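You operate a simulated robot arm through the tools that you are given. There is no shell and no other tool.

Carry out the task below with a simulated robot arm. There is one attempt and no reset: what you move stays moved.

## Task
Put the lid on the teapot and pour the brown cup full to its line.
Fine: teapot back where it stood; the cup ends on the beige saucer; spill nothing. Set down upright: what you pick out.
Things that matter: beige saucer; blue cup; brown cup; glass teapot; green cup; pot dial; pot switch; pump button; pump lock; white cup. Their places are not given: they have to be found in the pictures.

Only the result counts: the job must be done as asked and must still hold three seconds after the hand-in. Knocking over, shifting, dropping, spilling or breaking anything else fails it. Lids that push on must go on centred and level and be pressed home; caps that screw on are set level and turned clockwise until they are tight.

## Robot
A 6-joint arm with a two-finger parallel gripper, fixed in place. Base frame: the origin is at the foot of the arm, x ahead of it, y to its left, z up; the work surface is at about z = 0. Lengths are in m, angles in degrees, forces in N, time in s.
With the tool pointing down near the work surface it reaches from about 0.18 to 0.46 m from the base axis. Its first joint turns from -70.0 to 70.0 degrees. Payload 1.9 kg.
Tool frame: the origin (TCP) lies between the finger pads and is the grasp point; the fingertips stand 0.023 m ahead of it; z points along the fingers, y is the line along which they close. Largest opening 0.094 m; finger width 0.038, thickness 0.01; the body of the gripper, 0.054 by 0.096 m, starts 0.039 m behind the TCP.
Orientation is told as [roll, pitch, yaw] about the base's x, y, z axes, in that order, counted from this pose: with the fingers straight down and closing along the base's y, the tool's x points along the base's -x, its y along +y and its z along -z.

## Interface
- The arm moves only by the tool play_rows. Its argument "targets" is a list that holds one entry, the list of rows, each a list of 7 numbers: the opening, from 0 (shut) to 1 (fully open), then the shift along the tool's x, y, z in m, then the turn, a rotation vector about the tool's x, y, z in degrees. In form: [[[fingers, tx, ty, tz, ax, ay, az], ...]]. A call has 1 to 20 rows; each row is the pose to reach, as a shift and turn from the pose commanded when the call began, along the tool's axes at that moment. Each row takes 0.2 s and may step no farther than 0.05 m and 8.6 degrees from the row before; otherwise, or with a gripper value out of range, the whole call is refused. Where a pose cannot be reached the arm comes as near as it can. A force on the tool above 40 N (or 10 N above the force at the start of the call, whichever is more), or a blocked arm, ends the call early, and 0.2 s more pass. Each finger travels about 0.108 m/s and halts on what it meets, pressing with about 42 N; the grip force reading is that of the motor and also rises with nothing between the fingers. The clock runs only during rows and for 0.2 s after the last one: add rows that repeat a pose to give the fingers time. The reply holds the time, the measured pose of the TCP, the force on the tool along the base axes, the opening and the grip force, in the units named above and with some noise, with the torque about the TCP (base axes, N m) and any sound that the robot's microphone picked up.
- Cameras (640 x 400 px; columns grow to the right, rows downward): "scene" is fixed at [0.0567, 0.315, 0.4379]; the picture's right is [-0.81, -0.58, 0.00], its down [-0.19, 0.27, -0.94] and it looks along [0.55, -0.77, -0.33] (base axes); focal length 229 px, centre (320, 200). "wrist" rides on the gripper at [0.086, 0.016, -0.075] in the tool frame; the picture's right is [-0.18, 0.98, 0.00], its down [-0.58, -0.11, -0.81] and it looks along [-0.79, -0.15, 0.59] (tool axes); focal length 243 px, centre (320, 200).
- get_image(camera): a new picture of that camera. It takes no simulated time.
- measure_at(camera, pixels): for up to 12 pixels [column, row] of the newest picture of that camera ("zoom" is the newest enlarged one), the place [x, y, z] in the base frame of the surface seen there, good to about 0.002 m, but the place of the scene camera against the robot may be out by one fixed shift of up to 0.018 m in any direction. It takes no simulated time.
- inspect(camera, box): a new picture of the part [left, top, right, bottom] of that camera's present view, enlarged. It takes no simulated time.
- close_job(): hands the job in; it is judged then, once.

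Open the gripper and draw the arm clear of the work before you hand the job in, unless the task says otherwise.

The tools are called after "Call:" by a JSON object that holds its "method" and its "body". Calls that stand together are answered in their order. play_rows: Moves the arm, as the interface text tells. Its arguments: {"type":"object","properties":{"targets":{"type":"array","items":{"type":"array","items":{"type":"array","items":{"type":"number"}}}}},"required":["targets"]} The other tools are called the same way: get_image (camera) takes a picture; measure_at (camera, pixels) gives the place of the surface under pixels of a picture; inspect (camera, box) takes an enlarged picture of a part of a camera's view; close_job () hands the job in.

At the start:

```text
time: 0.0
position: [0.2479, -0.1207, 0.409]
orientation: [0.0, 0.0, 0.0]
force: [-0.2, 0.3, 0.1]
moment: [-0.03, 0.03, 0.0]
grip_width: 0.0938
grasp_force: 0.0
```

scene: 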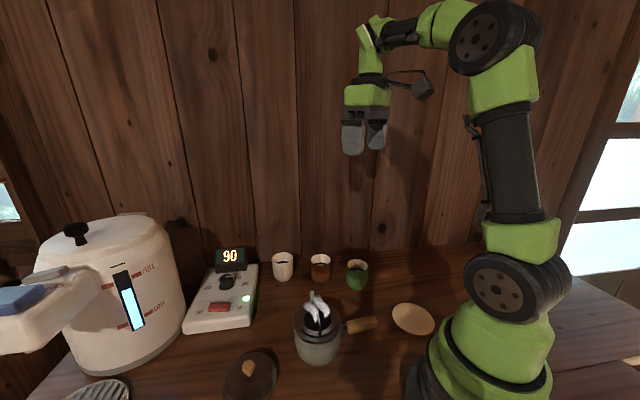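
wrist: 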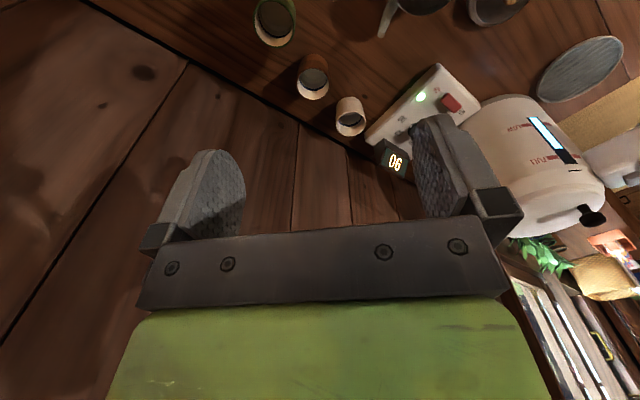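

I begin by looking closely at both views; the scene picture shows the urn on the left, the control panel around (225,300), three cups around (283..357,268), the teapot at (318,335), the lid at (250,378) and the saucer at (413,319).

Call:
{"method": "inspect", "body": {"camera": "scene", "box": [180, 230, 460, 400]}}

Call:
{"method": "inspect", "body": {"camera": "scene", "box": [0, 200, 270, 400]}}

Call:
{"method": "inspect", "body": {"camera": "wrist", "box": [240, 0, 640, 250]}}

```text
2.29 times, centred on (320, 315) of scene
```

zoom: 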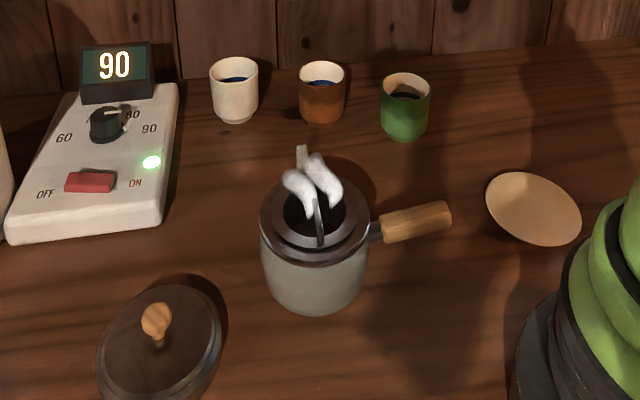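

```text
2.00 times, centred on (135, 300) of scene
```

zoom: 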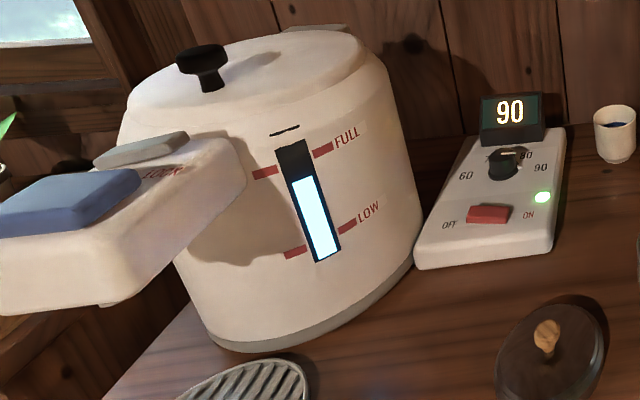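

```text
1.60 times, centred on (440, 125) of wrist
```

zoom: 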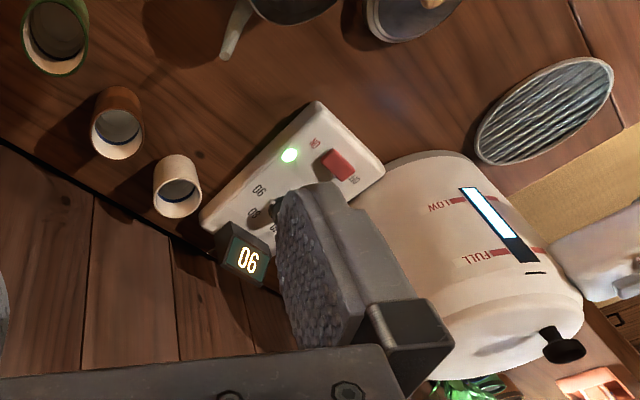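

The teapot mouth at about (318,310) seems to hold something white and a dark blade, and the cups have something inside; I zoom in further on them.

Call:
{"method": "inspect", "body": {"camera": "scene", "box": [285, 280, 385, 370]}}

Call:
{"method": "inspect", "body": {"camera": "scene", "box": [265, 245, 375, 295]}}

Call:
{"method": "inspect", "body": {"camera": "scene", "box": [205, 340, 295, 400]}}

Call:
{"method": "inspect", "body": {"camera": "wrist", "box": [240, 0, 540, 150]}}

```text
4.44 times, centred on (335, 325) of scene
```

zoom: 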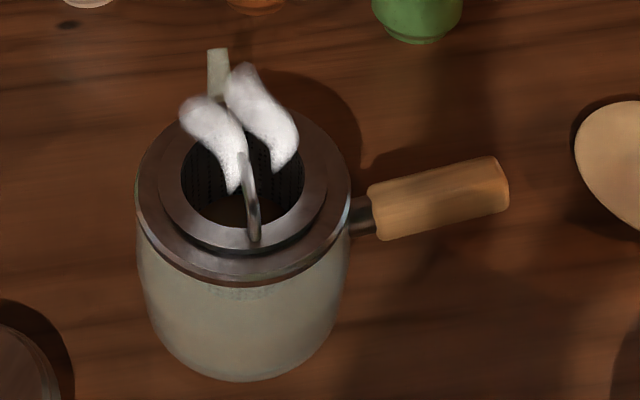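

```text
5.82 times, centred on (320, 270) of scene
```

zoom: 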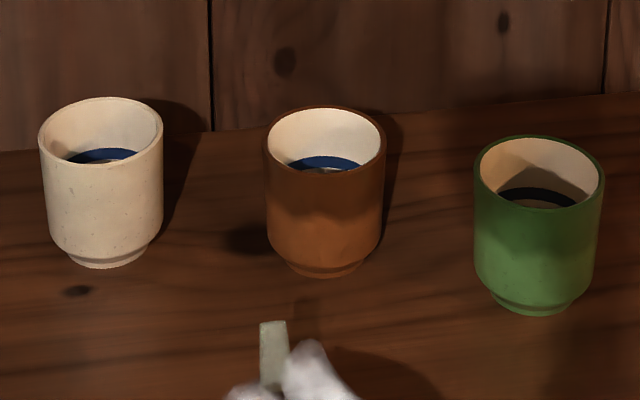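

```text
6.67 times, centred on (250, 370) of scene
```

zoom: 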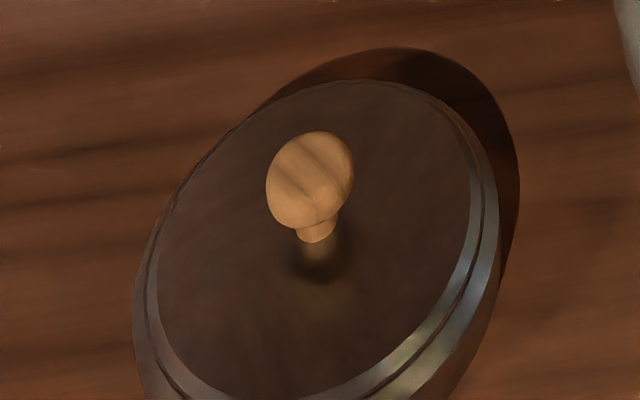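

```text
2.13 times, centred on (390, 75) of wrist
```

zoom: 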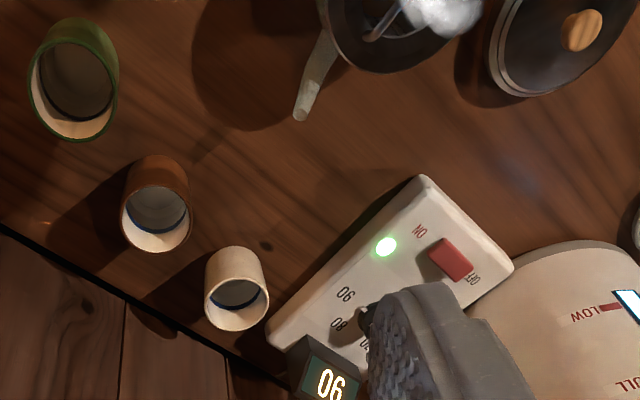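

The teapot holds a strainer basket with a hoop handle and steam rises from it, so there is hot liquid in it; the brown cup has a dark line inside. I measure the main objects in both cameras to find positions and the scene camera's shift.

Call:
{"method": "get_image", "body": {"camera": "scene"}}

Call:
{"method": "get_image", "body": {"camera": "wrist"}}

Call:
{"method": "measure_at", "body": {"camera": "scene", "pixels": [[283, 254], [321, 256], [357, 262], [413, 319], [318, 355], [360, 325], [309, 294], [249, 368], [245, 385], [323, 320], [303, 330], [332, 322]]}}

Call:
{"method": "measure_at", "body": {"camera": "wrist", "pixels": [[275, 20], [275, 45], [313, 65], [313, 98], [350, 102], [351, 133], [382, 36], [513, 12], [452, 103], [421, 97], [580, 65], [400, 5]]}}

```text
taken
```

scene: 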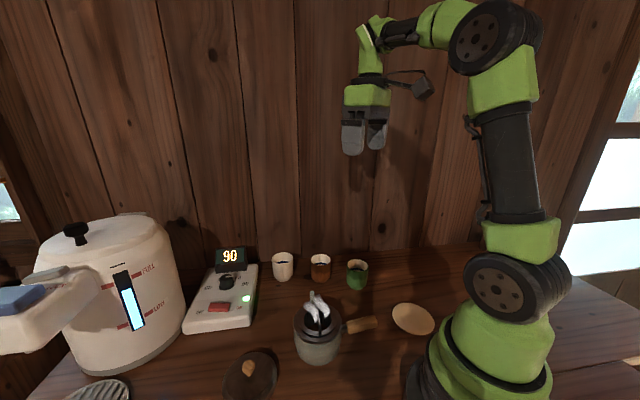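

```text
taken
```

wrist: 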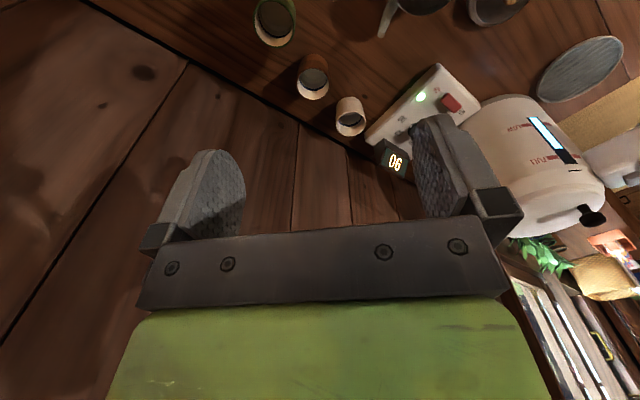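

```text
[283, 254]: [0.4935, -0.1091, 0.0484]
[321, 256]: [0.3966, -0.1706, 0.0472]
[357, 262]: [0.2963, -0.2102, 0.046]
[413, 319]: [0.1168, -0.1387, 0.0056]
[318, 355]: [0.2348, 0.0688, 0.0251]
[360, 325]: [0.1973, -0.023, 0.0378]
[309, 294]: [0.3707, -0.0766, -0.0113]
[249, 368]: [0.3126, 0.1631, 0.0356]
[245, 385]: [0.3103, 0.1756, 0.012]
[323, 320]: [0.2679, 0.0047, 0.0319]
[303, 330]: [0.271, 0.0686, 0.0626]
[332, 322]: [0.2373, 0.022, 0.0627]
```

```text
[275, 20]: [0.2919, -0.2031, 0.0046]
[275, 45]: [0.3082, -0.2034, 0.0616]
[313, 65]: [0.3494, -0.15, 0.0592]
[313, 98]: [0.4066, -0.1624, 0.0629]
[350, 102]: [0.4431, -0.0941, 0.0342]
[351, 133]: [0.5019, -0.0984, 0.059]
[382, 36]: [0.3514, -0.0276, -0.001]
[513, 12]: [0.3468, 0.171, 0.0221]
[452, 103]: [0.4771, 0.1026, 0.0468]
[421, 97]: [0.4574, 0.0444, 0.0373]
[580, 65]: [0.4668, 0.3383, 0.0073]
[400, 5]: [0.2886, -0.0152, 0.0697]
```

The teapot is near (0.26, 0.04), the lid near (0.32, 0.17), and the saucer near (0.12, -0.14). I move the arm sideways at height and tilt it so the wrist camera looks down into the teapot.

Call:
{"method": "play_rows", "body": {"targets": [[[1, 0, 0.042, 0, 0, 5, 0], [1, 0, 0.084, 0, 0, 10, 0], [1, 0, 0.126, 0, 0, 15, 0], [1, 0, 0.165, 0, 0, 20, 0], [1, 0, 0.165, 0, 0, 20, 0], [1, 0, 0.165, 0, 0, 20, 0]]]}}

Call:
{"method": "get_image", "body": {"camera": "wrist"}}

```text
time: 1.4
position: [0.2468, 0.0441, 0.4084]
orientation: [0.1, 19.9, 0.0]
force: [-0.5, 0.7, -0.2]
moment: [-0.01, 0.01, 0.02]
grip_width: 0.0939
grasp_force: 0.1
out of reach, approached as far as the arm can: row 4
```

```text
taken
```

wrist: 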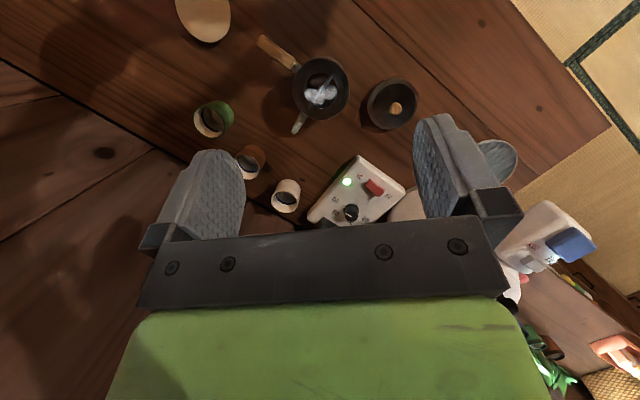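

Now the teapot is at about (321,90), the lid at (392,104), the saucer at (205,18) and the cups are all in view. I enlarge the teapot, lid and the cups.

Call:
{"method": "inspect", "body": {"camera": "wrist", "box": [250, 30, 430, 145]}}

Call:
{"method": "inspect", "body": {"camera": "wrist", "box": [160, 0, 340, 115]}}

Call:
{"method": "inspect", "body": {"camera": "wrist", "box": [180, 90, 400, 230]}}

Call:
{"method": "inspect", "body": {"camera": "wrist", "box": [400, 110, 640, 280]}}

```text
3.48 times, centred on (340, 88) of wrist
```

zoom: 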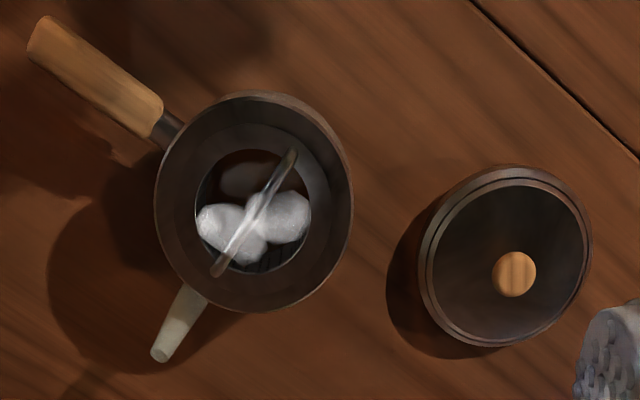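

```text
3.48 times, centred on (250, 58) of wrist
```

zoom: 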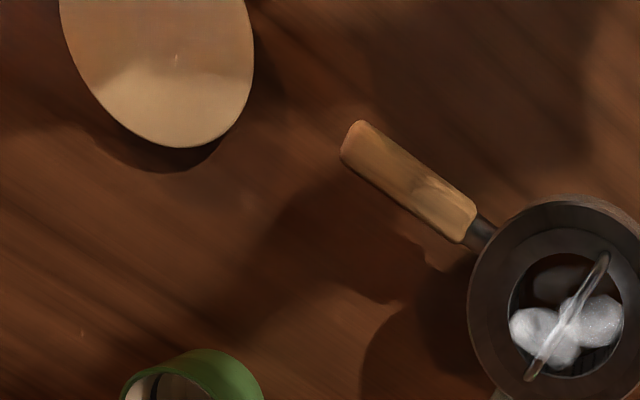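

```text
2.86 times, centred on (290, 160) of wrist
```

zoom: 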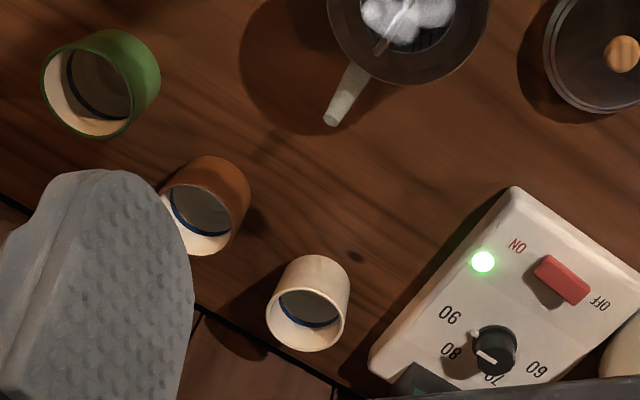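

```text
2.35 times, centred on (520, 195) of wrist
```

zoom: 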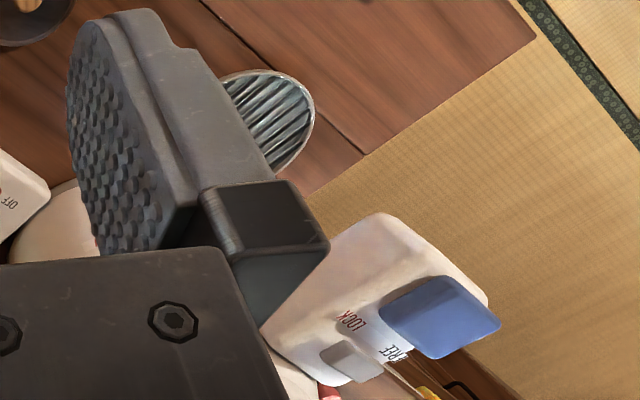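

Pixel positions in the wrist picture: hoop at (321,91), rim around (294..348, 58..119), handle from (259,42) to (291,62), spout tip (295,131), lid knob (396,109). I measure these.

Call:
{"method": "measure_at", "body": {"camera": "wrist", "pixels": [[321.3, 91.4], [332, 74.2], [309.8, 109.6], [294.5, 88], [347.5, 88], [321.3, 58.5], [321.3, 118.5], [260.5, 42.5], [275.3, 52.1], [290, 61.5], [294.6, 131], [395.7, 109]]}}

Call:
{"method": "measure_at", "body": {"camera": "wrist", "pixels": [[363, 105], [418, 95], [393, 80], [390, 128], [205, 30], [180, 5], [229, 15], [207, 42], [194.5, 128], [232, 115], [213, 103], [208, 136]]}}

Call:
{"method": "measure_at", "body": {"camera": "wrist", "pixels": [[249, 146], [265, 160], [248, 177], [250, 170], [256, 165], [251, 160], [347, 181], [351, 212], [374, 187], [289, 181], [286, 205], [497, 160]]}}

```text
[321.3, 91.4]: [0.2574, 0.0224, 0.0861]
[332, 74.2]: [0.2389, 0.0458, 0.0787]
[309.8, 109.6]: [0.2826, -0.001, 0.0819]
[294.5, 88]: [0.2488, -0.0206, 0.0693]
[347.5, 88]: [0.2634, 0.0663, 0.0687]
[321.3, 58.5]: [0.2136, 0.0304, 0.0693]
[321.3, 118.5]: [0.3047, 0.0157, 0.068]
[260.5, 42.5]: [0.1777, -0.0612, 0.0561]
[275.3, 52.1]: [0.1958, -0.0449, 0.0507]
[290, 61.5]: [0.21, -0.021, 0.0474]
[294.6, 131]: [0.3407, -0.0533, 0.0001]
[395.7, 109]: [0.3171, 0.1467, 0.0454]
```

```text
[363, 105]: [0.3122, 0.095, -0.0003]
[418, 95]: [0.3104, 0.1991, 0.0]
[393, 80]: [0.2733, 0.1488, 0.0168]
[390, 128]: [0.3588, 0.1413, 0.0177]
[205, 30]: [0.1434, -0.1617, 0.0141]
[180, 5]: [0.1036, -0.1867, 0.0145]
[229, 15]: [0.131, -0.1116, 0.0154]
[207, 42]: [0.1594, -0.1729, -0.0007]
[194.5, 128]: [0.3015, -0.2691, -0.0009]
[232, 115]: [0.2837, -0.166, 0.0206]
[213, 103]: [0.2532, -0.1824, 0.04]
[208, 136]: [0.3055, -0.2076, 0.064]
```

```text
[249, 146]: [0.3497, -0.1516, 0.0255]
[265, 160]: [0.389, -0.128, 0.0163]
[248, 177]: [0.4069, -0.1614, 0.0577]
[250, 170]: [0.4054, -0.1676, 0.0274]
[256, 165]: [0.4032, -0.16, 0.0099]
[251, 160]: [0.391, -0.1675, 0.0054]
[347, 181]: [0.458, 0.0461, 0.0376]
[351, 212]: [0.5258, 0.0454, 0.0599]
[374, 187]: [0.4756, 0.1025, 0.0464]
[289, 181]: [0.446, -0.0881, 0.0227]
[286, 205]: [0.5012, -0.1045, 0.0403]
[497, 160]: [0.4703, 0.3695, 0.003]
```

The rim centre comes out near (0.258, 0.023) at z 0.069, the hoop's top is at z 0.086 and it runs along (0.68,-0.73); the lid centre is near (0.316, 0.146). I level the tool and go above the teapot to look closer at the hoop.

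Call:
{"method": "play_rows", "body": {"targets": [[[1, -0.01, -0.007, 0.017, 0, -7, 0], [1, -0.02, -0.014, 0.034, 0, -14, 0], [1, -0.03, -0.021, 0.051, 0, -20, 0], [1, -0.03, -0.021, 0.051, 0, -20, 0]]]}}

```text
time: 2.4
position: [0.2598, 0.0249, 0.3515]
orientation: [0.1, 0.0, 0.0]
force: [-0.7, 0.0, -0.7]
moment: [-0.02, 0.02, 0.0]
grip_width: 0.0938
grasp_force: 0.2
```

The tool is level at (0.260, 0.025, 0.352). Now I turn to yaw -47 so that the fingers close across the hoop, and descend to z 0.20, well above the hoop at 0.086.

Call:
{"method": "play_rows", "body": {"targets": [[[1, 0, 0, 0.03, 0, 0, 8], [1, 0, 0, 0.06, 0, 0, 16], [1, 0, 0, 0.09, 0, 0, 24], [1, 0, 0, 0.12, 0, 0, 32], [1, 0, 0, 0.14, 0, 0, 40], [1, 0, 0, 0.15, 0, 0, 47], [1, 0, 0, 0.15, 0, 0, 47]]]}}

Call:
{"method": "get_image", "body": {"camera": "wrist"}}

Call:
{"method": "inspect", "body": {"camera": "wrist", "box": [220, 0, 420, 125]}}

```text
time: 4.0
position: [0.2572, 0.0252, 0.2019]
orientation: [0.1, 0.0, -47.1]
force: [0.1, -0.5, -0.3]
moment: [-0.04, 0.02, 0.0]
grip_width: 0.094
grasp_force: 0.1
```

```text
taken
```

wrist: 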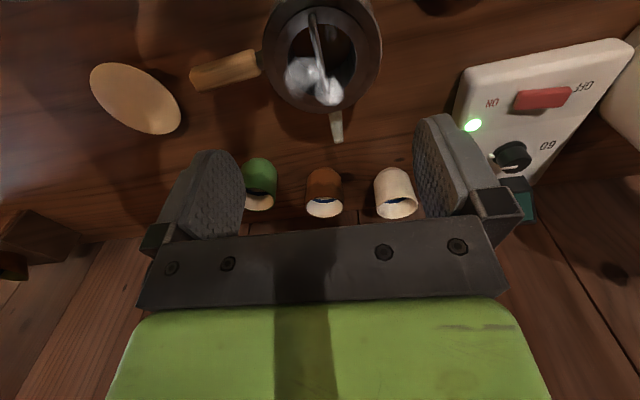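

```text
3.20 times, centred on (320, 62) of wrist
```

zoom: 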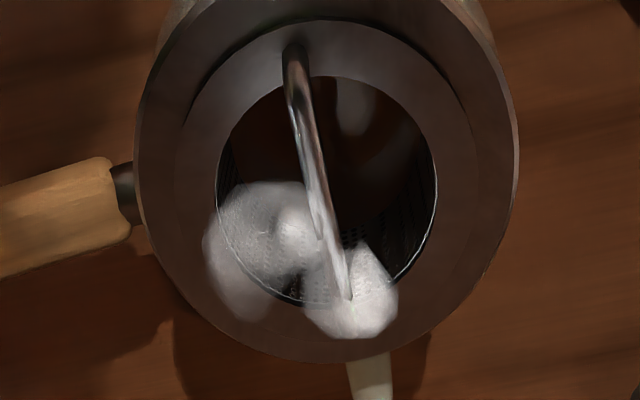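

The hoop shows clearly in the enlarged view from (293,55) to (345,290), fixed on a flange resting on the pot mouth. I measure the hoop, flange and rim there.

Call:
{"method": "measure_at", "body": {"camera": "zoom", "pixels": [[293, 55], [299, 90], [309, 140], [321, 200], [334, 250], [343, 285], [205, 110], [445, 110], [150, 150], [505, 150], [370, 130], [330, 340]]}}

Call:
{"method": "measure_at", "body": {"camera": "wrist", "pixels": [[337, 138], [336, 120], [196, 77], [210, 72], [225, 68], [250, 62], [100, 75], [175, 115], [135, 100], [120, 70], [324, 205], [325, 172]]}}

```text
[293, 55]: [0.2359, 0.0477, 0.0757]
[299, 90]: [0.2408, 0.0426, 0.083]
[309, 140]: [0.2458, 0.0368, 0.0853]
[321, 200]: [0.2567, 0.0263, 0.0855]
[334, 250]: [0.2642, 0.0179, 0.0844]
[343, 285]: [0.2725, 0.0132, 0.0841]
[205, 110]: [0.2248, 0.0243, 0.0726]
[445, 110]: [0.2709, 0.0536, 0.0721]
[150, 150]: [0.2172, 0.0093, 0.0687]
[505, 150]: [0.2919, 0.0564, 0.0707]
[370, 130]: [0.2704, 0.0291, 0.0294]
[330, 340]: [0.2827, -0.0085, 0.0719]
```

```text
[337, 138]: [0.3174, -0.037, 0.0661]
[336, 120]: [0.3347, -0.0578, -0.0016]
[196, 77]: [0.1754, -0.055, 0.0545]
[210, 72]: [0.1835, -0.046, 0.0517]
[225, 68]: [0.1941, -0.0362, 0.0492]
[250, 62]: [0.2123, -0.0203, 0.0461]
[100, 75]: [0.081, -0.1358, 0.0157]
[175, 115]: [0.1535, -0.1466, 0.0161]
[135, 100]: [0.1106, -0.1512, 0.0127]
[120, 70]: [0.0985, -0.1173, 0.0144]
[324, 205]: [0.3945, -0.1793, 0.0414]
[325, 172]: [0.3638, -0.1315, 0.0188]
```

The hoop runs at -45° (spout tip at (0.317,-0.037,0.066) gives the same angle) with top z 0.0855, and the flange is at z 0.0725. I descend with partly opened fingers to TCP z 0.099 so the tips stay above the flange.

Call:
{"method": "play_rows", "body": {"targets": [[[0.6, -0.002, 0, 0.03, 0, 0, -2], [0.6, -0.002, 0, 0.06, 0, 0, -2], [0.6, -0.002, 0, 0.085, 0, 0, -2], [0.6, -0.002, 0, 0.095, 0, 0, -2], [0.6, -0.002, 0, 0.103, 0, 0, -2], [0.6, -0.002, 0, 0.103, 0, 0, -2]]]}}

Call:
{"method": "get_image", "body": {"camera": "wrist"}}

Call:
{"method": "get_image", "body": {"camera": "scene"}}

```text
time: 5.4
position: [0.2601, 0.0227, 0.0973]
orientation: [0.1, 0.0, -45.0]
force: [0.8, -0.5, -0.2]
moment: [0.0, 0.0, -0.01]
grip_width: 0.0562
grasp_force: 0.0
```

```text
taken
```

wrist: 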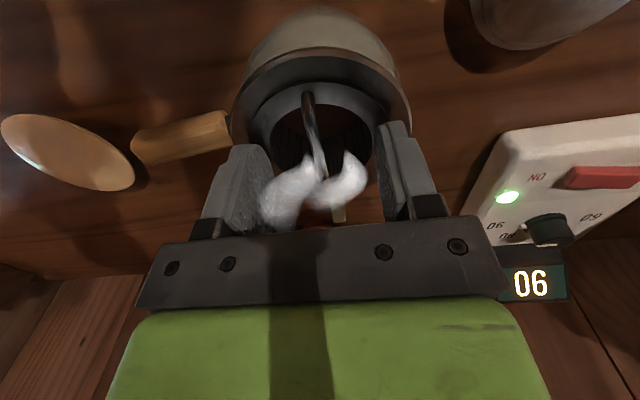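

```text
taken
```

scene: 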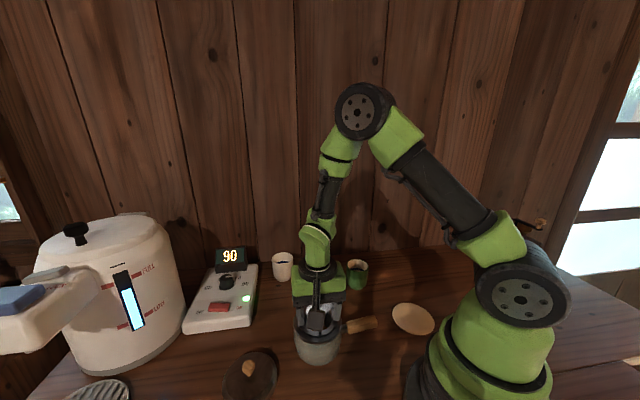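

The hoop stands between the open pads (column about 313, pads at 265 and 385) and the tips are at z 0.074. I close the fingers on it.

Call:
{"method": "play_rows", "body": {"targets": [[[0.3, 0, 0, 0, 0, 0, 0], [0, 0, 0, 0, 0, 0, 0], [0, 0, 0, 0, 0, 0, 0], [0, 0, 0, 0, 0, 0, 0], [0, 0, 0, 0, 0, 0, 0]]]}}

Call:
{"method": "get_image", "body": {"camera": "wrist"}}

```text
time: 6.6
position: [0.2598, 0.0221, 0.0975]
orientation: [0.1, 0.0, -45.0]
force: [0.3, 0.7, 0.2]
moment: [0.02, 0.02, 0.01]
grip_width: 0.0042
grasp_force: 41.6
```

```text
taken
```

wrist: 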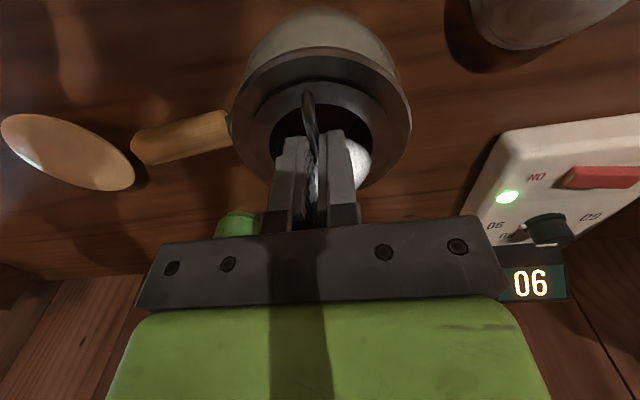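

The hoop is held (width 4.2 mm, 41.6 N). I lift it slowly straight up, about 8 cm, and check.

Call:
{"method": "play_rows", "body": {"targets": [[[0, 0, 0, -0.003, 0, 0, 0], [0, 0, 0, -0.008, 0, 0, 0], [0, 0, 0, -0.014, 0, 0, 0], [0, 0, 0, -0.02, 0, 0, 0], [0, 0, 0, -0.026, 0, 0, 0], [0, 0, 0, -0.032, 0, 0, 0], [0, 0, 0, -0.038, 0, 0, 0], [0, 0, 0, -0.044, 0, 0, 0], [0, 0, 0, -0.05, 0, 0, 0], [0, 0, 0, -0.056, 0, 0, 0], [0, 0, 0, -0.062, 0, 0, 0], [0, 0, 0, -0.068, 0, 0, 0], [0, 0, 0, -0.072, 0, 0, 0], [0, 0, 0, -0.076, 0, 0, 0], [0, 0, 0, -0.078, 0, 0, 0], [0, 0, 0, -0.08, 0, 0, 0], [0, 0, 0, -0.08, 0, 0, 0], [0, 0, 0, -0.08, 0, 0, 0]]]}}

Call:
{"method": "get_image", "body": {"camera": "wrist"}}

Call:
{"method": "inspect", "body": {"camera": "scene", "box": [240, 220, 420, 370]}}

```text
time: 10.4
position: [0.26, 0.0227, 0.1787]
orientation: [0.1, 0.0, -45.0]
force: [0.7, 0.3, -0.2]
moment: [0.01, 0.01, 0.02]
grip_width: 0.0043
grasp_force: 42.0
```

```text
taken
```

wrist: 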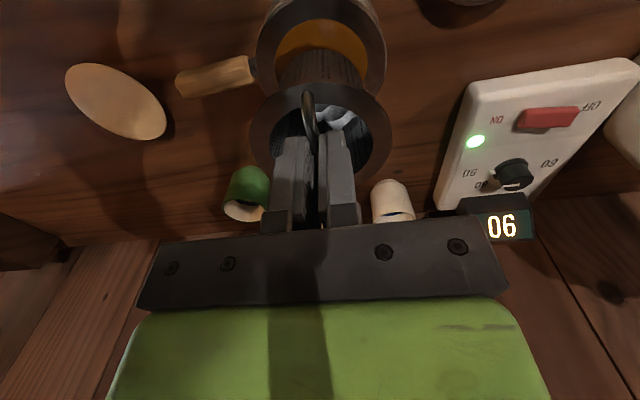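

```text
2.67 times, centred on (330, 295) of scene
```

zoom: 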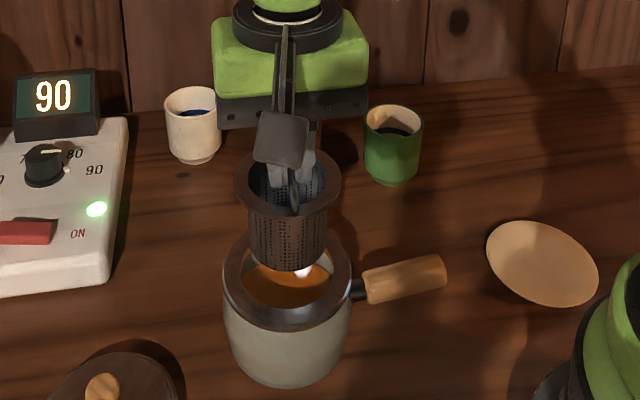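

The strainer is out and tea shows in the pot. I measure the basket's bottom and flange to know its height, and the free table area for setting it down.

Call:
{"method": "measure_at", "body": {"camera": "zoom", "pixels": [[287, 262], [287, 215], [240, 180], [330, 188], [275, 290], [250, 275], [540, 265], [590, 275], [492, 245], [530, 225], [560, 300], [230, 270]]}}

```text
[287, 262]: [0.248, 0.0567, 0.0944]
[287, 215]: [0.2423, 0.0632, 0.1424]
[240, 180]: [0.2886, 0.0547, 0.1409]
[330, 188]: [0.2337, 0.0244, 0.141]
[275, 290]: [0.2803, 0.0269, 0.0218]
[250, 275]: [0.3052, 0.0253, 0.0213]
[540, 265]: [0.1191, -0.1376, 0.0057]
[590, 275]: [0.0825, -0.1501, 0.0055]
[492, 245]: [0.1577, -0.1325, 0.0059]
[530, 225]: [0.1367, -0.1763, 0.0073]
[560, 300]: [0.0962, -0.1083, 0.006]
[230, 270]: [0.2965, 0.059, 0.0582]
```

The basket bottom is now about z 0.104 (after the roughly 0.01 m scene shift), clear of the rim. I hold it above the pot for a few seconds so it can drain.

Call:
{"method": "play_rows", "body": {"targets": [[[0, 0, 0, -0.003, 0, 0, 0], [0, 0, 0, -0.003, 0, 0, 0], [0, 0, 0, -0.003, 0, 0, 0], [0, 0, 0, -0.003, 0, 0, 0], [0, 0, 0, -0.003, 0, 0, 0], [0, 0, 0, -0.003, 0, 0, 0], [0, 0, 0, -0.003, 0, 0, 0], [0, 0, 0, -0.003, 0, 0, 0], [0, 0, 0, -0.003, 0, 0, 0], [0, 0, 0, -0.003, 0, 0, 0], [0, 0, 0, -0.003, 0, 0, 0], [0, 0, 0, -0.003, 0, 0, 0], [0, 0, 0, -0.003, 0, 0, 0], [0, 0, 0, -0.003, 0, 0, 0], [0, 0, 0, -0.003, 0, 0, 0], [0, 0, 0, -0.003, 0, 0, 0], [0, 0, 0, -0.003, 0, 0, 0], [0, 0, 0, -0.003, 0, 0, 0], [0, 0, 0, -0.003, 0, 0, 0], [0, 0, 0, -0.003, 0, 0, 0]]]}}

Call:
{"method": "inspect", "body": {"camera": "scene", "box": [270, 250, 390, 370]}}

```text
time: 14.6
position: [0.2597, 0.0229, 0.1805]
orientation: [0.1, 0.0, -45.0]
force: [-0.4, 0.2, 0.1]
moment: [0.02, -0.03, 0.04]
grip_width: 0.0044
grasp_force: 42.0
```

```text
3.33 times, centred on (330, 310) of scene
```

zoom: 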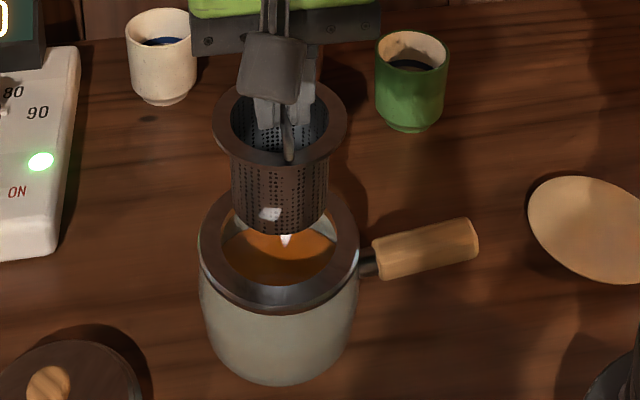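

No drops are visible. I lift a little more and carry the strainer to the free table spot at about (0.20, 0.18), turning the wrist along.

Call:
{"method": "play_rows", "body": {"targets": [[[0, 0, 0, -0.015, 0, 0, 0], [0, 0, 0, -0.03, 0, 0, 0], [0, 0.015, 0.007, -0.035, 0, 0, -4], [0, 0.034, 0.015, -0.035, 0, 0, -9], [0, 0.053, 0.024, -0.035, 0, 0, -14], [0, 0.073, 0.033, -0.035, 0, 0, -19], [0, 0.093, 0.042, -0.035, 0, 0, -24], [0, 0.113, 0.051, -0.035, 0, 0, -29], [0, 0.133, 0.06, -0.035, 0, 0, -34], [0, 0.146, 0.066, -0.035, 0, 0, -38], [0, 0.1534, 0.0686, -0.035, 0, 0, -40], [0, 0.1534, 0.0686, -0.035, 0, 0, -40]]]}}

Call:
{"method": "get_image", "body": {"camera": "wrist"}}

Call:
{"method": "get_image", "body": {"camera": "scene"}}

```text
time: 17.2
position: [0.1988, 0.1806, 0.2159]
orientation: [0.0, 0.0, -5.1]
force: [0.3, -1.2, -0.6]
moment: [0.01, -0.01, -0.01]
grip_width: 0.0041
grasp_force: 42.0
```

```text
taken
```

wrist: 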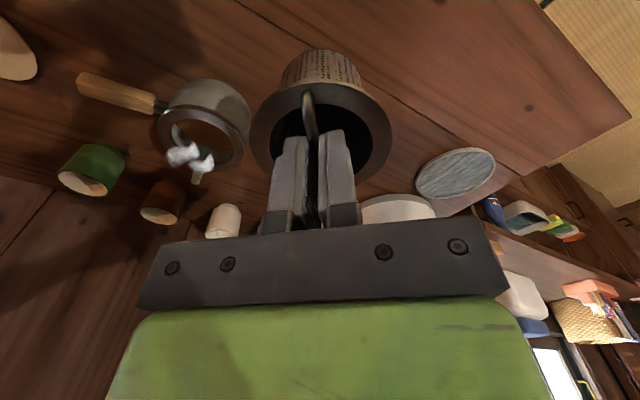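

```text
taken
```

scene: 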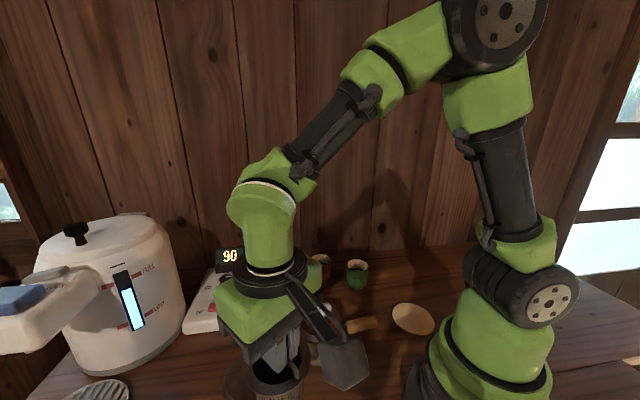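

The basket hangs level at (0.199, 0.181); I check the table surface around it in the wrist view (pixels (320,15), (220,60), (430,90)).

Call:
{"method": "measure_at", "body": {"camera": "wrist", "pixels": [[320, 10], [260, 10], [400, 10], [270, 60], [420, 100], [500, 60], [320, 52], [320, 82], [262, 110], [382, 110]]}}

Call:
{"method": "inspect", "body": {"camera": "wrist", "box": [220, 0, 460, 150]}}

```text
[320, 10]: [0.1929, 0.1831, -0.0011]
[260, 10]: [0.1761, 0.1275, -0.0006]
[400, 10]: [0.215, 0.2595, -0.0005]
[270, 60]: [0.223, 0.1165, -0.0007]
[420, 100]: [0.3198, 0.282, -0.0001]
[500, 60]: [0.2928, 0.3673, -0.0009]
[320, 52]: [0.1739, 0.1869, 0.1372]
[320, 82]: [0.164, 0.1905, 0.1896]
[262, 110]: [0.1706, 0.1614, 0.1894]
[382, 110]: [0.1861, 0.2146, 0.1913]
```

```text
2.67 times, centred on (340, 75) of wrist
```

zoom: 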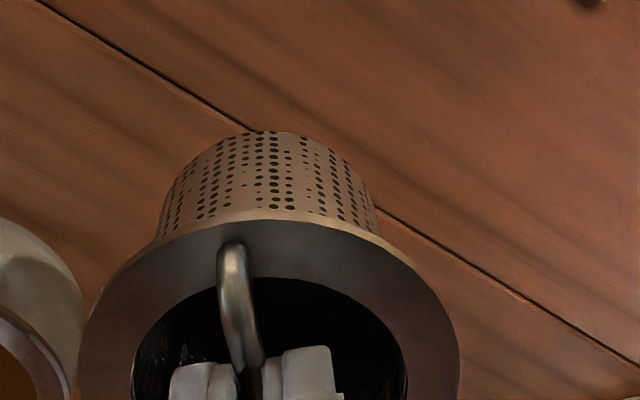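

The table below is clear and flat; the basket bottom is about 0.081–0.083 below the TCP. I lower to a few mm above the table first.

Call:
{"method": "play_rows", "body": {"targets": [[[0, 0, 0, 0.02, 0, 0, 0], [0, 0, 0, 0.04, 0, 0, 0], [0, 0, 0, 0.06, 0, 0, 0], [0, 0, 0, 0.08, 0, 0, 0], [0, 0, 0, 0.1, 0, 0, 0], [0, 0, 0, 0.112, 0, 0, 0], [0, 0, 0, 0.12, 0, 0, 0], [0, 0, 0, 0.124, 0, 0, 0], [0, 0, 0, 0.124, 0, 0, 0]]]}}

Call:
{"method": "inspect", "body": {"camera": "wrist", "box": [220, 0, 460, 150]}}

```text
time: 19.2
position: [0.2002, 0.1804, 0.0924]
orientation: [-0.1, 0.0, -5.0]
force: [0.0, -0.2, 0.3]
moment: [-0.01, 0.03, 0.02]
grip_width: 0.0041
grasp_force: 42.0
```

```text
2.67 times, centred on (340, 75) of wrist
```

zoom: 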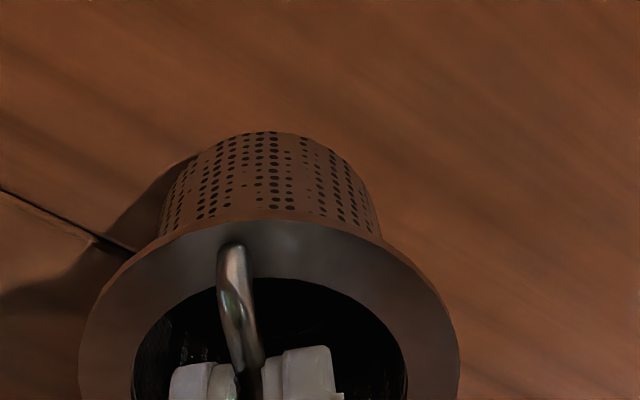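

No contact yet at z 0.0924. I lower in 1.5 mm steps and watch for a contact force.

Call:
{"method": "play_rows", "body": {"targets": [[[0, 0, 0, 0.002, 0, 0, 0], [0, 0, 0, 0.004, 0, 0, 0], [0, 0, 0, 0.006, 0, 0, 0], [0, 0, 0, 0.0075, 0, 0, 0], [0, 0, 0, 0.0075, 0, 0, 0]]]}}

Call:
{"method": "measure_at", "body": {"camera": "wrist", "pixels": [[320, 52], [320, 46], [321, 49.5], [315, 40], [330, 40]]}}

```text
time: 20.4
position: [0.1991, 0.1795, 0.0861]
orientation: [0.0, -0.1, -5.0]
force: [0.0, 0.5, 0.1]
moment: [0.01, -0.01, 0.02]
grip_width: 0.0042
grasp_force: 42.2
```

```text
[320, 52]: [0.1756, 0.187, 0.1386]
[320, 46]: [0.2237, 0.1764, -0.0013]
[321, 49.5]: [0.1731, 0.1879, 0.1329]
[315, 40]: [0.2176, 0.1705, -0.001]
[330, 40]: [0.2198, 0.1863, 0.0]
```

The older picture puts the basket bottom 0.083 below the TCP, so contact should come at about z 0.083. I go down in 1 mm steps.

Call:
{"method": "play_rows", "body": {"targets": [[[0, 0, 0, 0.001, 0, 0, 0], [0, 0, 0, 0.002, 0, 0, 0], [0, 0, 0, 0.003, 0, 0, 0], [0, 0, 0, 0.003, 0, 0, 0]]]}}

```text
time: 21.4
position: [0.2002, 0.1792, 0.0826]
orientation: [0.1, -0.2, -4.8]
force: [0.2, -3.9, 34.4]
moment: [-0.1, -0.17, -0.08]
grip_width: 0.0042
grasp_force: 41.4
```

Contact is felt (34 N at z 0.0826), so the basket stands on the table. I ease up about 1 mm and then open slowly.

Call:
{"method": "play_rows", "body": {"targets": [[[0, 0, 0, -0.0006, 0, 0, 0], [0, 0, 0, -0.001, 0, 0, 0], [0, 0, 0, -0.001, 0, 0, 0]]]}}

```text
time: 22.2
position: [0.1996, 0.1794, 0.0811]
orientation: [0.0, 0.0, -5.0]
force: [3.2, 1.6, 8.8]
moment: [0.02, -0.22, 0.04]
grip_width: 0.0045
grasp_force: 42.0
```

The load is down to about 9 N. I open the fingers gently and stay for a moment, then rise.

Call:
{"method": "play_rows", "body": {"targets": [[[0.1, 0, 0, -0.001, 0, 0, 0], [0.25, 0, 0, -0.001, 0, 0, 0], [0.4, 0, 0, -0.001, 0, 0, 0], [0.4, 0, 0, -0.001, 0, 0, 0], [0.4, 0, 0, -0.01, 0, 0, 0], [0.4, 0, 0, -0.03, 0, 0, 0], [0.4, 0, 0, -0.06, 0, 0, 0], [0.4, 0, 0, -0.1, 0, 0, 0], [0.4, 0, 0, -0.14, 0, 0, 0], [0.4, 0, 0, -0.14, 0, 0, 0]]]}}

Call:
{"method": "get_image", "body": {"camera": "wrist"}}

Call:
{"method": "get_image", "body": {"camera": "scene"}}

```text
time: 24.4
position: [0.1997, 0.1811, 0.2245]
orientation: [0.1, 0.0, -5.0]
force: [0.2, 0.4, 0.6]
moment: [-0.04, 0.01, 0.0]
grip_width: 0.0376
grasp_force: 0.1
```

```text
taken
```

wrist: 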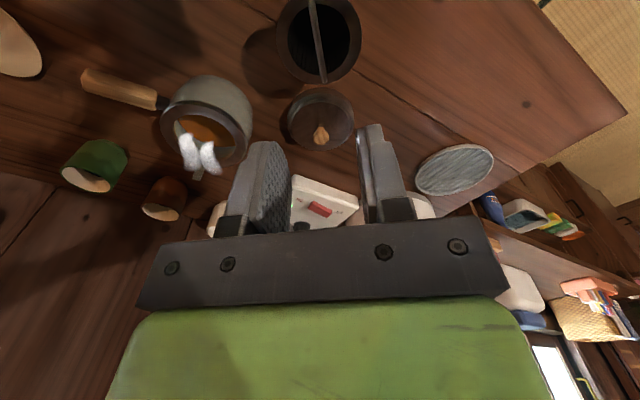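

```text
taken
```

scene: 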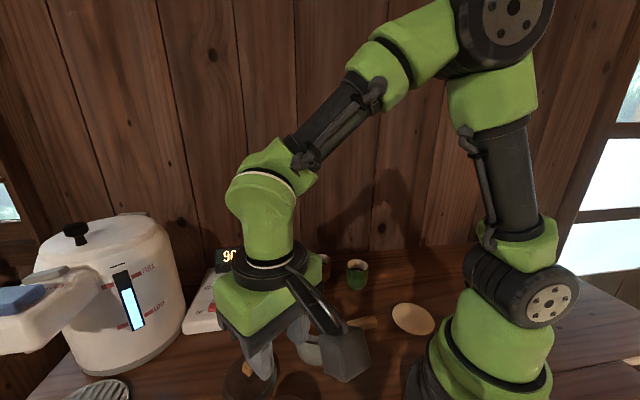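

The strainer stands upright at (318,38) in the wrist view. Next I go above the lid (knob at (320,133)) with yaw 20, so the camera stays away from the strainer, and look closely.

Call:
{"method": "play_rows", "body": {"targets": [[[0.6, -0.03, -0.006, 0, 0, 0, -6], [0.6, -0.06, -0.012, 0, 0, 0, -12], [0.6, -0.09, -0.019, 0.015, 0, 0, -18], [0.6, -0.119, -0.025, 0.035, 0, 0, -25], [0.6, -0.119, -0.025, 0.065, 0, 0, -25], [0.6, -0.119, -0.025, 0.065, 0, 0, -25]]]}}

Call:
{"method": "get_image", "body": {"camera": "wrist"}}

Call:
{"method": "inspect", "body": {"camera": "wrist", "box": [220, 0, 420, 125]}}

```text
time: 25.8
position: [0.3155, 0.1443, 0.1579]
orientation: [0.0, 0.0, 20.0]
force: [-1.3, -1.1, -0.9]
moment: [0.01, 0.0, -0.01]
grip_width: 0.0562
grasp_force: 0.1
```

```text
taken
```

wrist: 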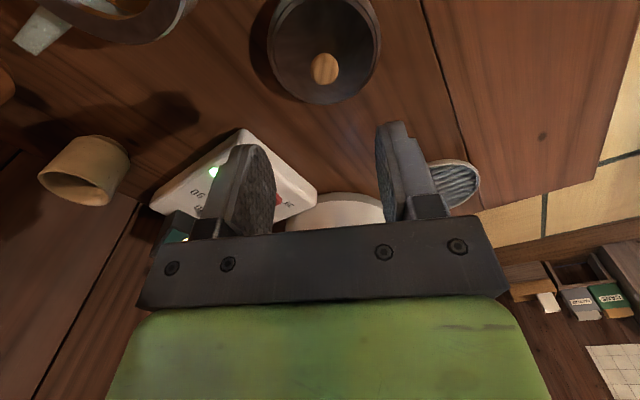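

```text
3.20 times, centred on (320, 62) of wrist
```

zoom: 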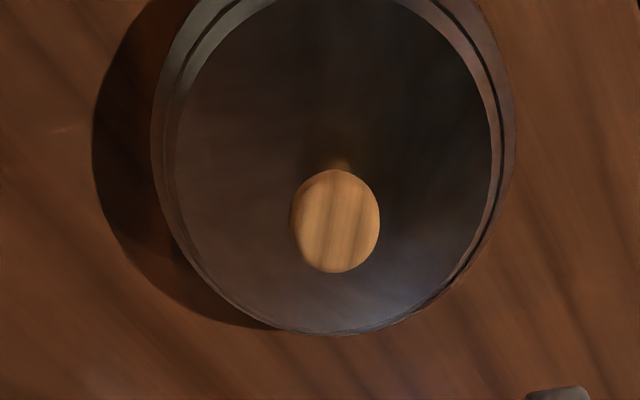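

The knob is at (335,222) in the enlarged view, spanning columns 292..379. I measure the knob and the lid's edges.

Call:
{"method": "measure_at", "body": {"camera": "zoom", "pixels": [[335, 222], [296, 218], [375, 218], [336, 178], [336, 264], [340, 165], [185, 120], [490, 120], [335, 315], [160, 130], [506, 130], [335, 60]]}}

```text
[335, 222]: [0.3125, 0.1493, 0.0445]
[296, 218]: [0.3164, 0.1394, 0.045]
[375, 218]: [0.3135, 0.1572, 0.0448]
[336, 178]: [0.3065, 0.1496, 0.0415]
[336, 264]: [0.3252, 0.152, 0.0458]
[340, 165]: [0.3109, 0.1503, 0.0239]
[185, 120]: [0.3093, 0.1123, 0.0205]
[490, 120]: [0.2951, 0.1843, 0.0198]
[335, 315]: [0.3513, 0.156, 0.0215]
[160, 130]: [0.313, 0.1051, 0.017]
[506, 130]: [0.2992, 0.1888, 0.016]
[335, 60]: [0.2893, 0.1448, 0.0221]
```

The knob centre is near (0.3155, 0.149), top z 0.045, about 20 mm wide; the lid top is z 0.021. I descend around the knob to TCP z 0.050.

Call:
{"method": "play_rows", "body": {"targets": [[[0.6, -0.0015, 0.0042, 0.03, 0, 0, 0], [0.6, -0.0015, 0.0042, 0.06, 0, 0, 0], [0.6, -0.0015, 0.0042, 0.085, 0, 0, 0], [0.6, -0.0015, 0.0042, 0.1, 0, 0, 0], [0.6, -0.0015, 0.0042, 0.1075, 0, 0, 0], [0.6, -0.0015, 0.0042, 0.1075, 0, 0, 0]]]}}

Call:
{"method": "get_image", "body": {"camera": "wrist"}}

```text
time: 27.2
position: [0.3154, 0.1502, 0.048]
orientation: [0.0, 0.0, 20.1]
force: [-0.5, -0.4, -0.1]
moment: [0.02, -0.01, 0.04]
grip_width: 0.0565
grasp_force: 0.0
```

```text
taken
```

wrist: 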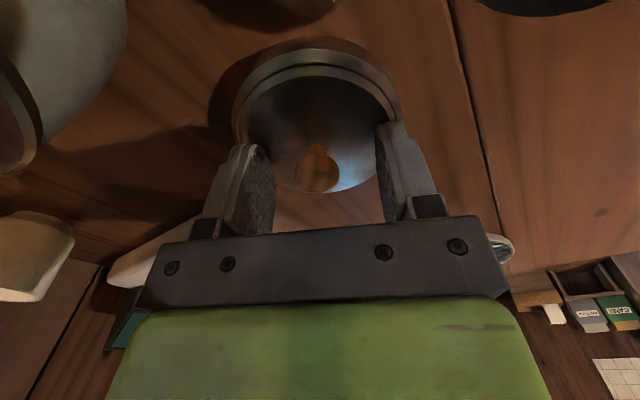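

The knob sits centred between the pads at (317,170). I close on it.

Call:
{"method": "play_rows", "body": {"targets": [[[0.4, 0, 0, 0, 0, 0, 0], [0.2, 0, 0, 0, 0, 0, 0], [0, 0, 0, 0, 0, 0, 0], [0, 0, 0, 0, 0, 0, 0], [0, 0, 0, 0, 0, 0, 0]]]}}

Call:
{"method": "inspect", "body": {"camera": "wrist", "box": [200, 20, 440, 220]}}

```text
time: 28.4
position: [0.3157, 0.1496, 0.0493]
orientation: [0.0, 0.0, 20.0]
force: [-0.5, 0.2, 0.9]
moment: [0.01, 0.02, -0.03]
grip_width: 0.0198
grasp_force: 41.6
```

```text
2.00 times, centred on (320, 120) of wrist
```

zoom: 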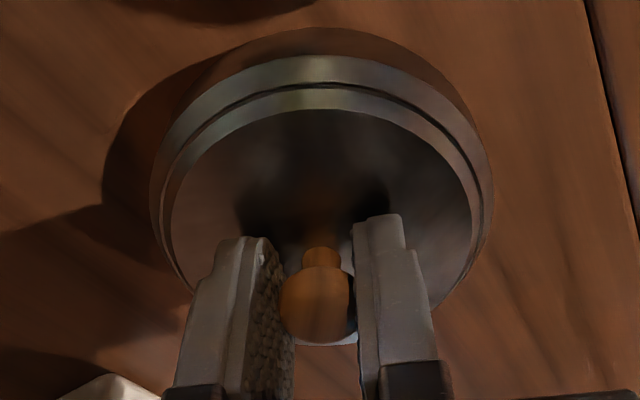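

The knob is held (19.8 mm, 41.6 N). I lift straight up by 0.11 m and check the lid hangs level.

Call:
{"method": "play_rows", "body": {"targets": [[[0, 0, 0, -0.004, 0, 0, 0], [0, 0, 0, -0.015, 0, 0, 0], [0, 0, 0, -0.035, 0, 0, 0], [0, 0, 0, -0.055, 0, 0, 0], [0, 0, 0, -0.08, 0, 0, 0], [0, 0, 0, -0.1, 0, 0, 0], [0, 0, 0, -0.11, 0, 0, 0], [0, 0, 0, -0.11, 0, 0, 0]]]}}

Call:
{"method": "get_image", "body": {"camera": "wrist"}}

Call:
{"method": "get_image", "body": {"camera": "scene"}}

```text
time: 30.2
position: [0.3156, 0.1494, 0.1605]
orientation: [0.0, 0.0, 20.0]
force: [0.5, 0.2, -0.3]
moment: [-0.01, 0.0, -0.03]
grip_width: 0.0193
grasp_force: 41.8
```

```text
taken
```

wrist: 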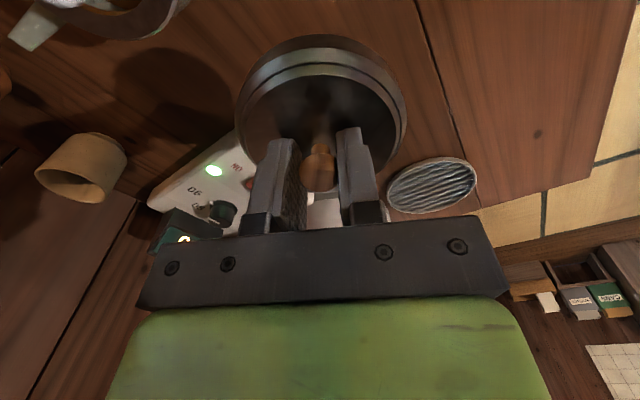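

```text
taken
```

scene: 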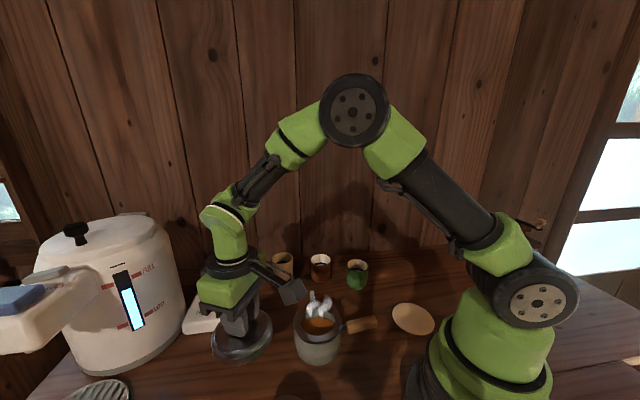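

The lid is lifted at (240,340) in the scene view. I enlarge it in both views to check level and the underside.

Call:
{"method": "inspect", "body": {"camera": "scene", "box": [180, 250, 360, 380]}}

Call:
{"method": "inspect", "body": {"camera": "wrist", "box": [220, 20, 420, 145]}}

Call:
{"method": "measure_at", "body": {"camera": "zoom", "pixels": [[80, 280], [575, 300], [320, 120], [120, 200], [520, 200], [320, 150], [100, 330], [560, 350], [320, 60], [60, 250], [590, 260], [330, 230]]}}

```text
3.08 times, centred on (270, 315) of scene
```

zoom: 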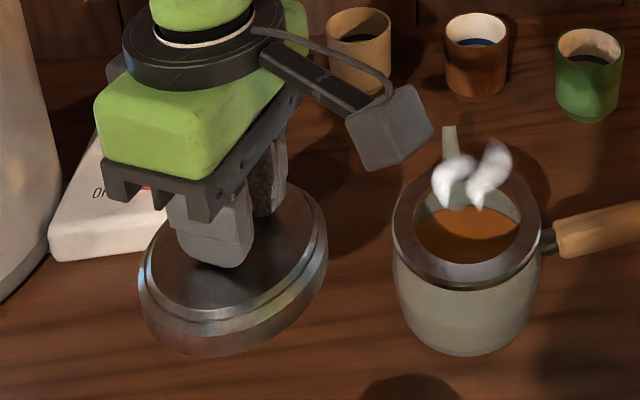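

```text
3.20 times, centred on (320, 82) of wrist
```

zoom: 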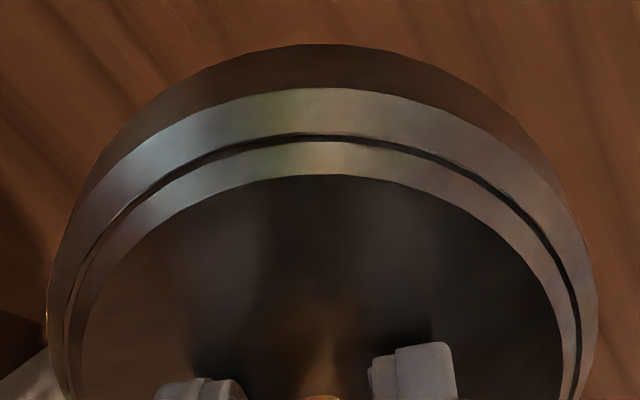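

```text
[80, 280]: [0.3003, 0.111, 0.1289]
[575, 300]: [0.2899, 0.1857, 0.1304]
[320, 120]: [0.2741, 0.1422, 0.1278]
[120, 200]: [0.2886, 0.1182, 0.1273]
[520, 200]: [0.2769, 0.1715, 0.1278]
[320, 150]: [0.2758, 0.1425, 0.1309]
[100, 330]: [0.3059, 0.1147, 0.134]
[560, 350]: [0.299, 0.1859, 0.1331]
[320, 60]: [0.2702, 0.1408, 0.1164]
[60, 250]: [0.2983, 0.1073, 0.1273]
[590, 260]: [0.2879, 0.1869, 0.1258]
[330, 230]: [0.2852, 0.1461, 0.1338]
```

The lid hangs level (rim z 0.127–0.130 all round) and its underside is a cap. To centre it well I carry it back to a spot where the wrist camera can see the pot's bare rim beside the lid.

Call:
{"method": "play_rows", "body": {"targets": [[[0, 0.01, 0.001, -0.02, 0, 0, 0], [0, 0.03, 0.003, -0.045, 0, 0, 0], [0, 0.055, 0.006, -0.07, 0, 0, 0], [0, 0.08, 0.008, -0.085, 0, 0, 0], [0, 0.1, 0.01, -0.09, 0, 0, 0], [0, 0.113, 0.0115, -0.09, 0, 0, 0], [0, 0.1186, 0.0122, -0.09, 0, 0, 0], [0, 0.1186, 0.0122, -0.09, 0, 0, 0]]]}}

Call:
{"method": "get_image", "body": {"camera": "wrist"}}

Call:
{"method": "inspect", "body": {"camera": "wrist", "box": [100, 0, 300, 125]}}

Call:
{"method": "get_image", "body": {"camera": "scene"}}

```text
time: 32.0
position: [0.1995, 0.1214, 0.2492]
orientation: [-0.1, 0.0, 20.0]
force: [0.7, 0.8, -0.5]
moment: [-0.01, 0.01, 0.02]
grip_width: 0.0197
grasp_force: 42.0
```

```text
taken
```

wrist: 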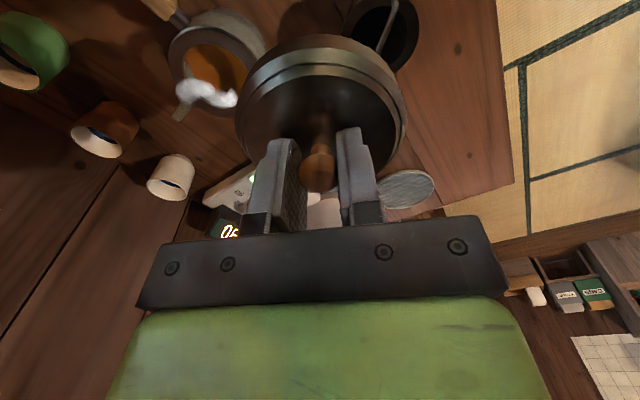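

```text
3.20 times, centred on (200, 62) of wrist
```

zoom: 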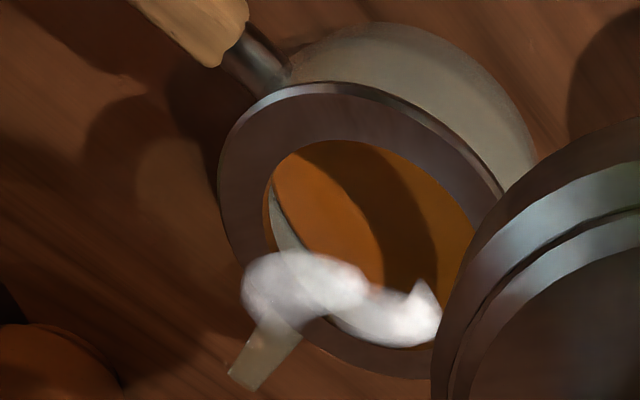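

```text
taken
```

scene: 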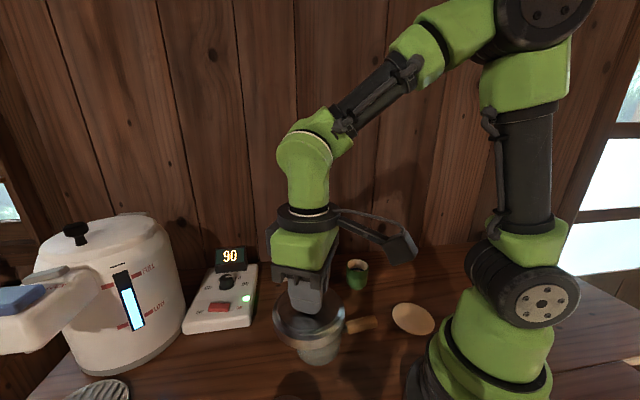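

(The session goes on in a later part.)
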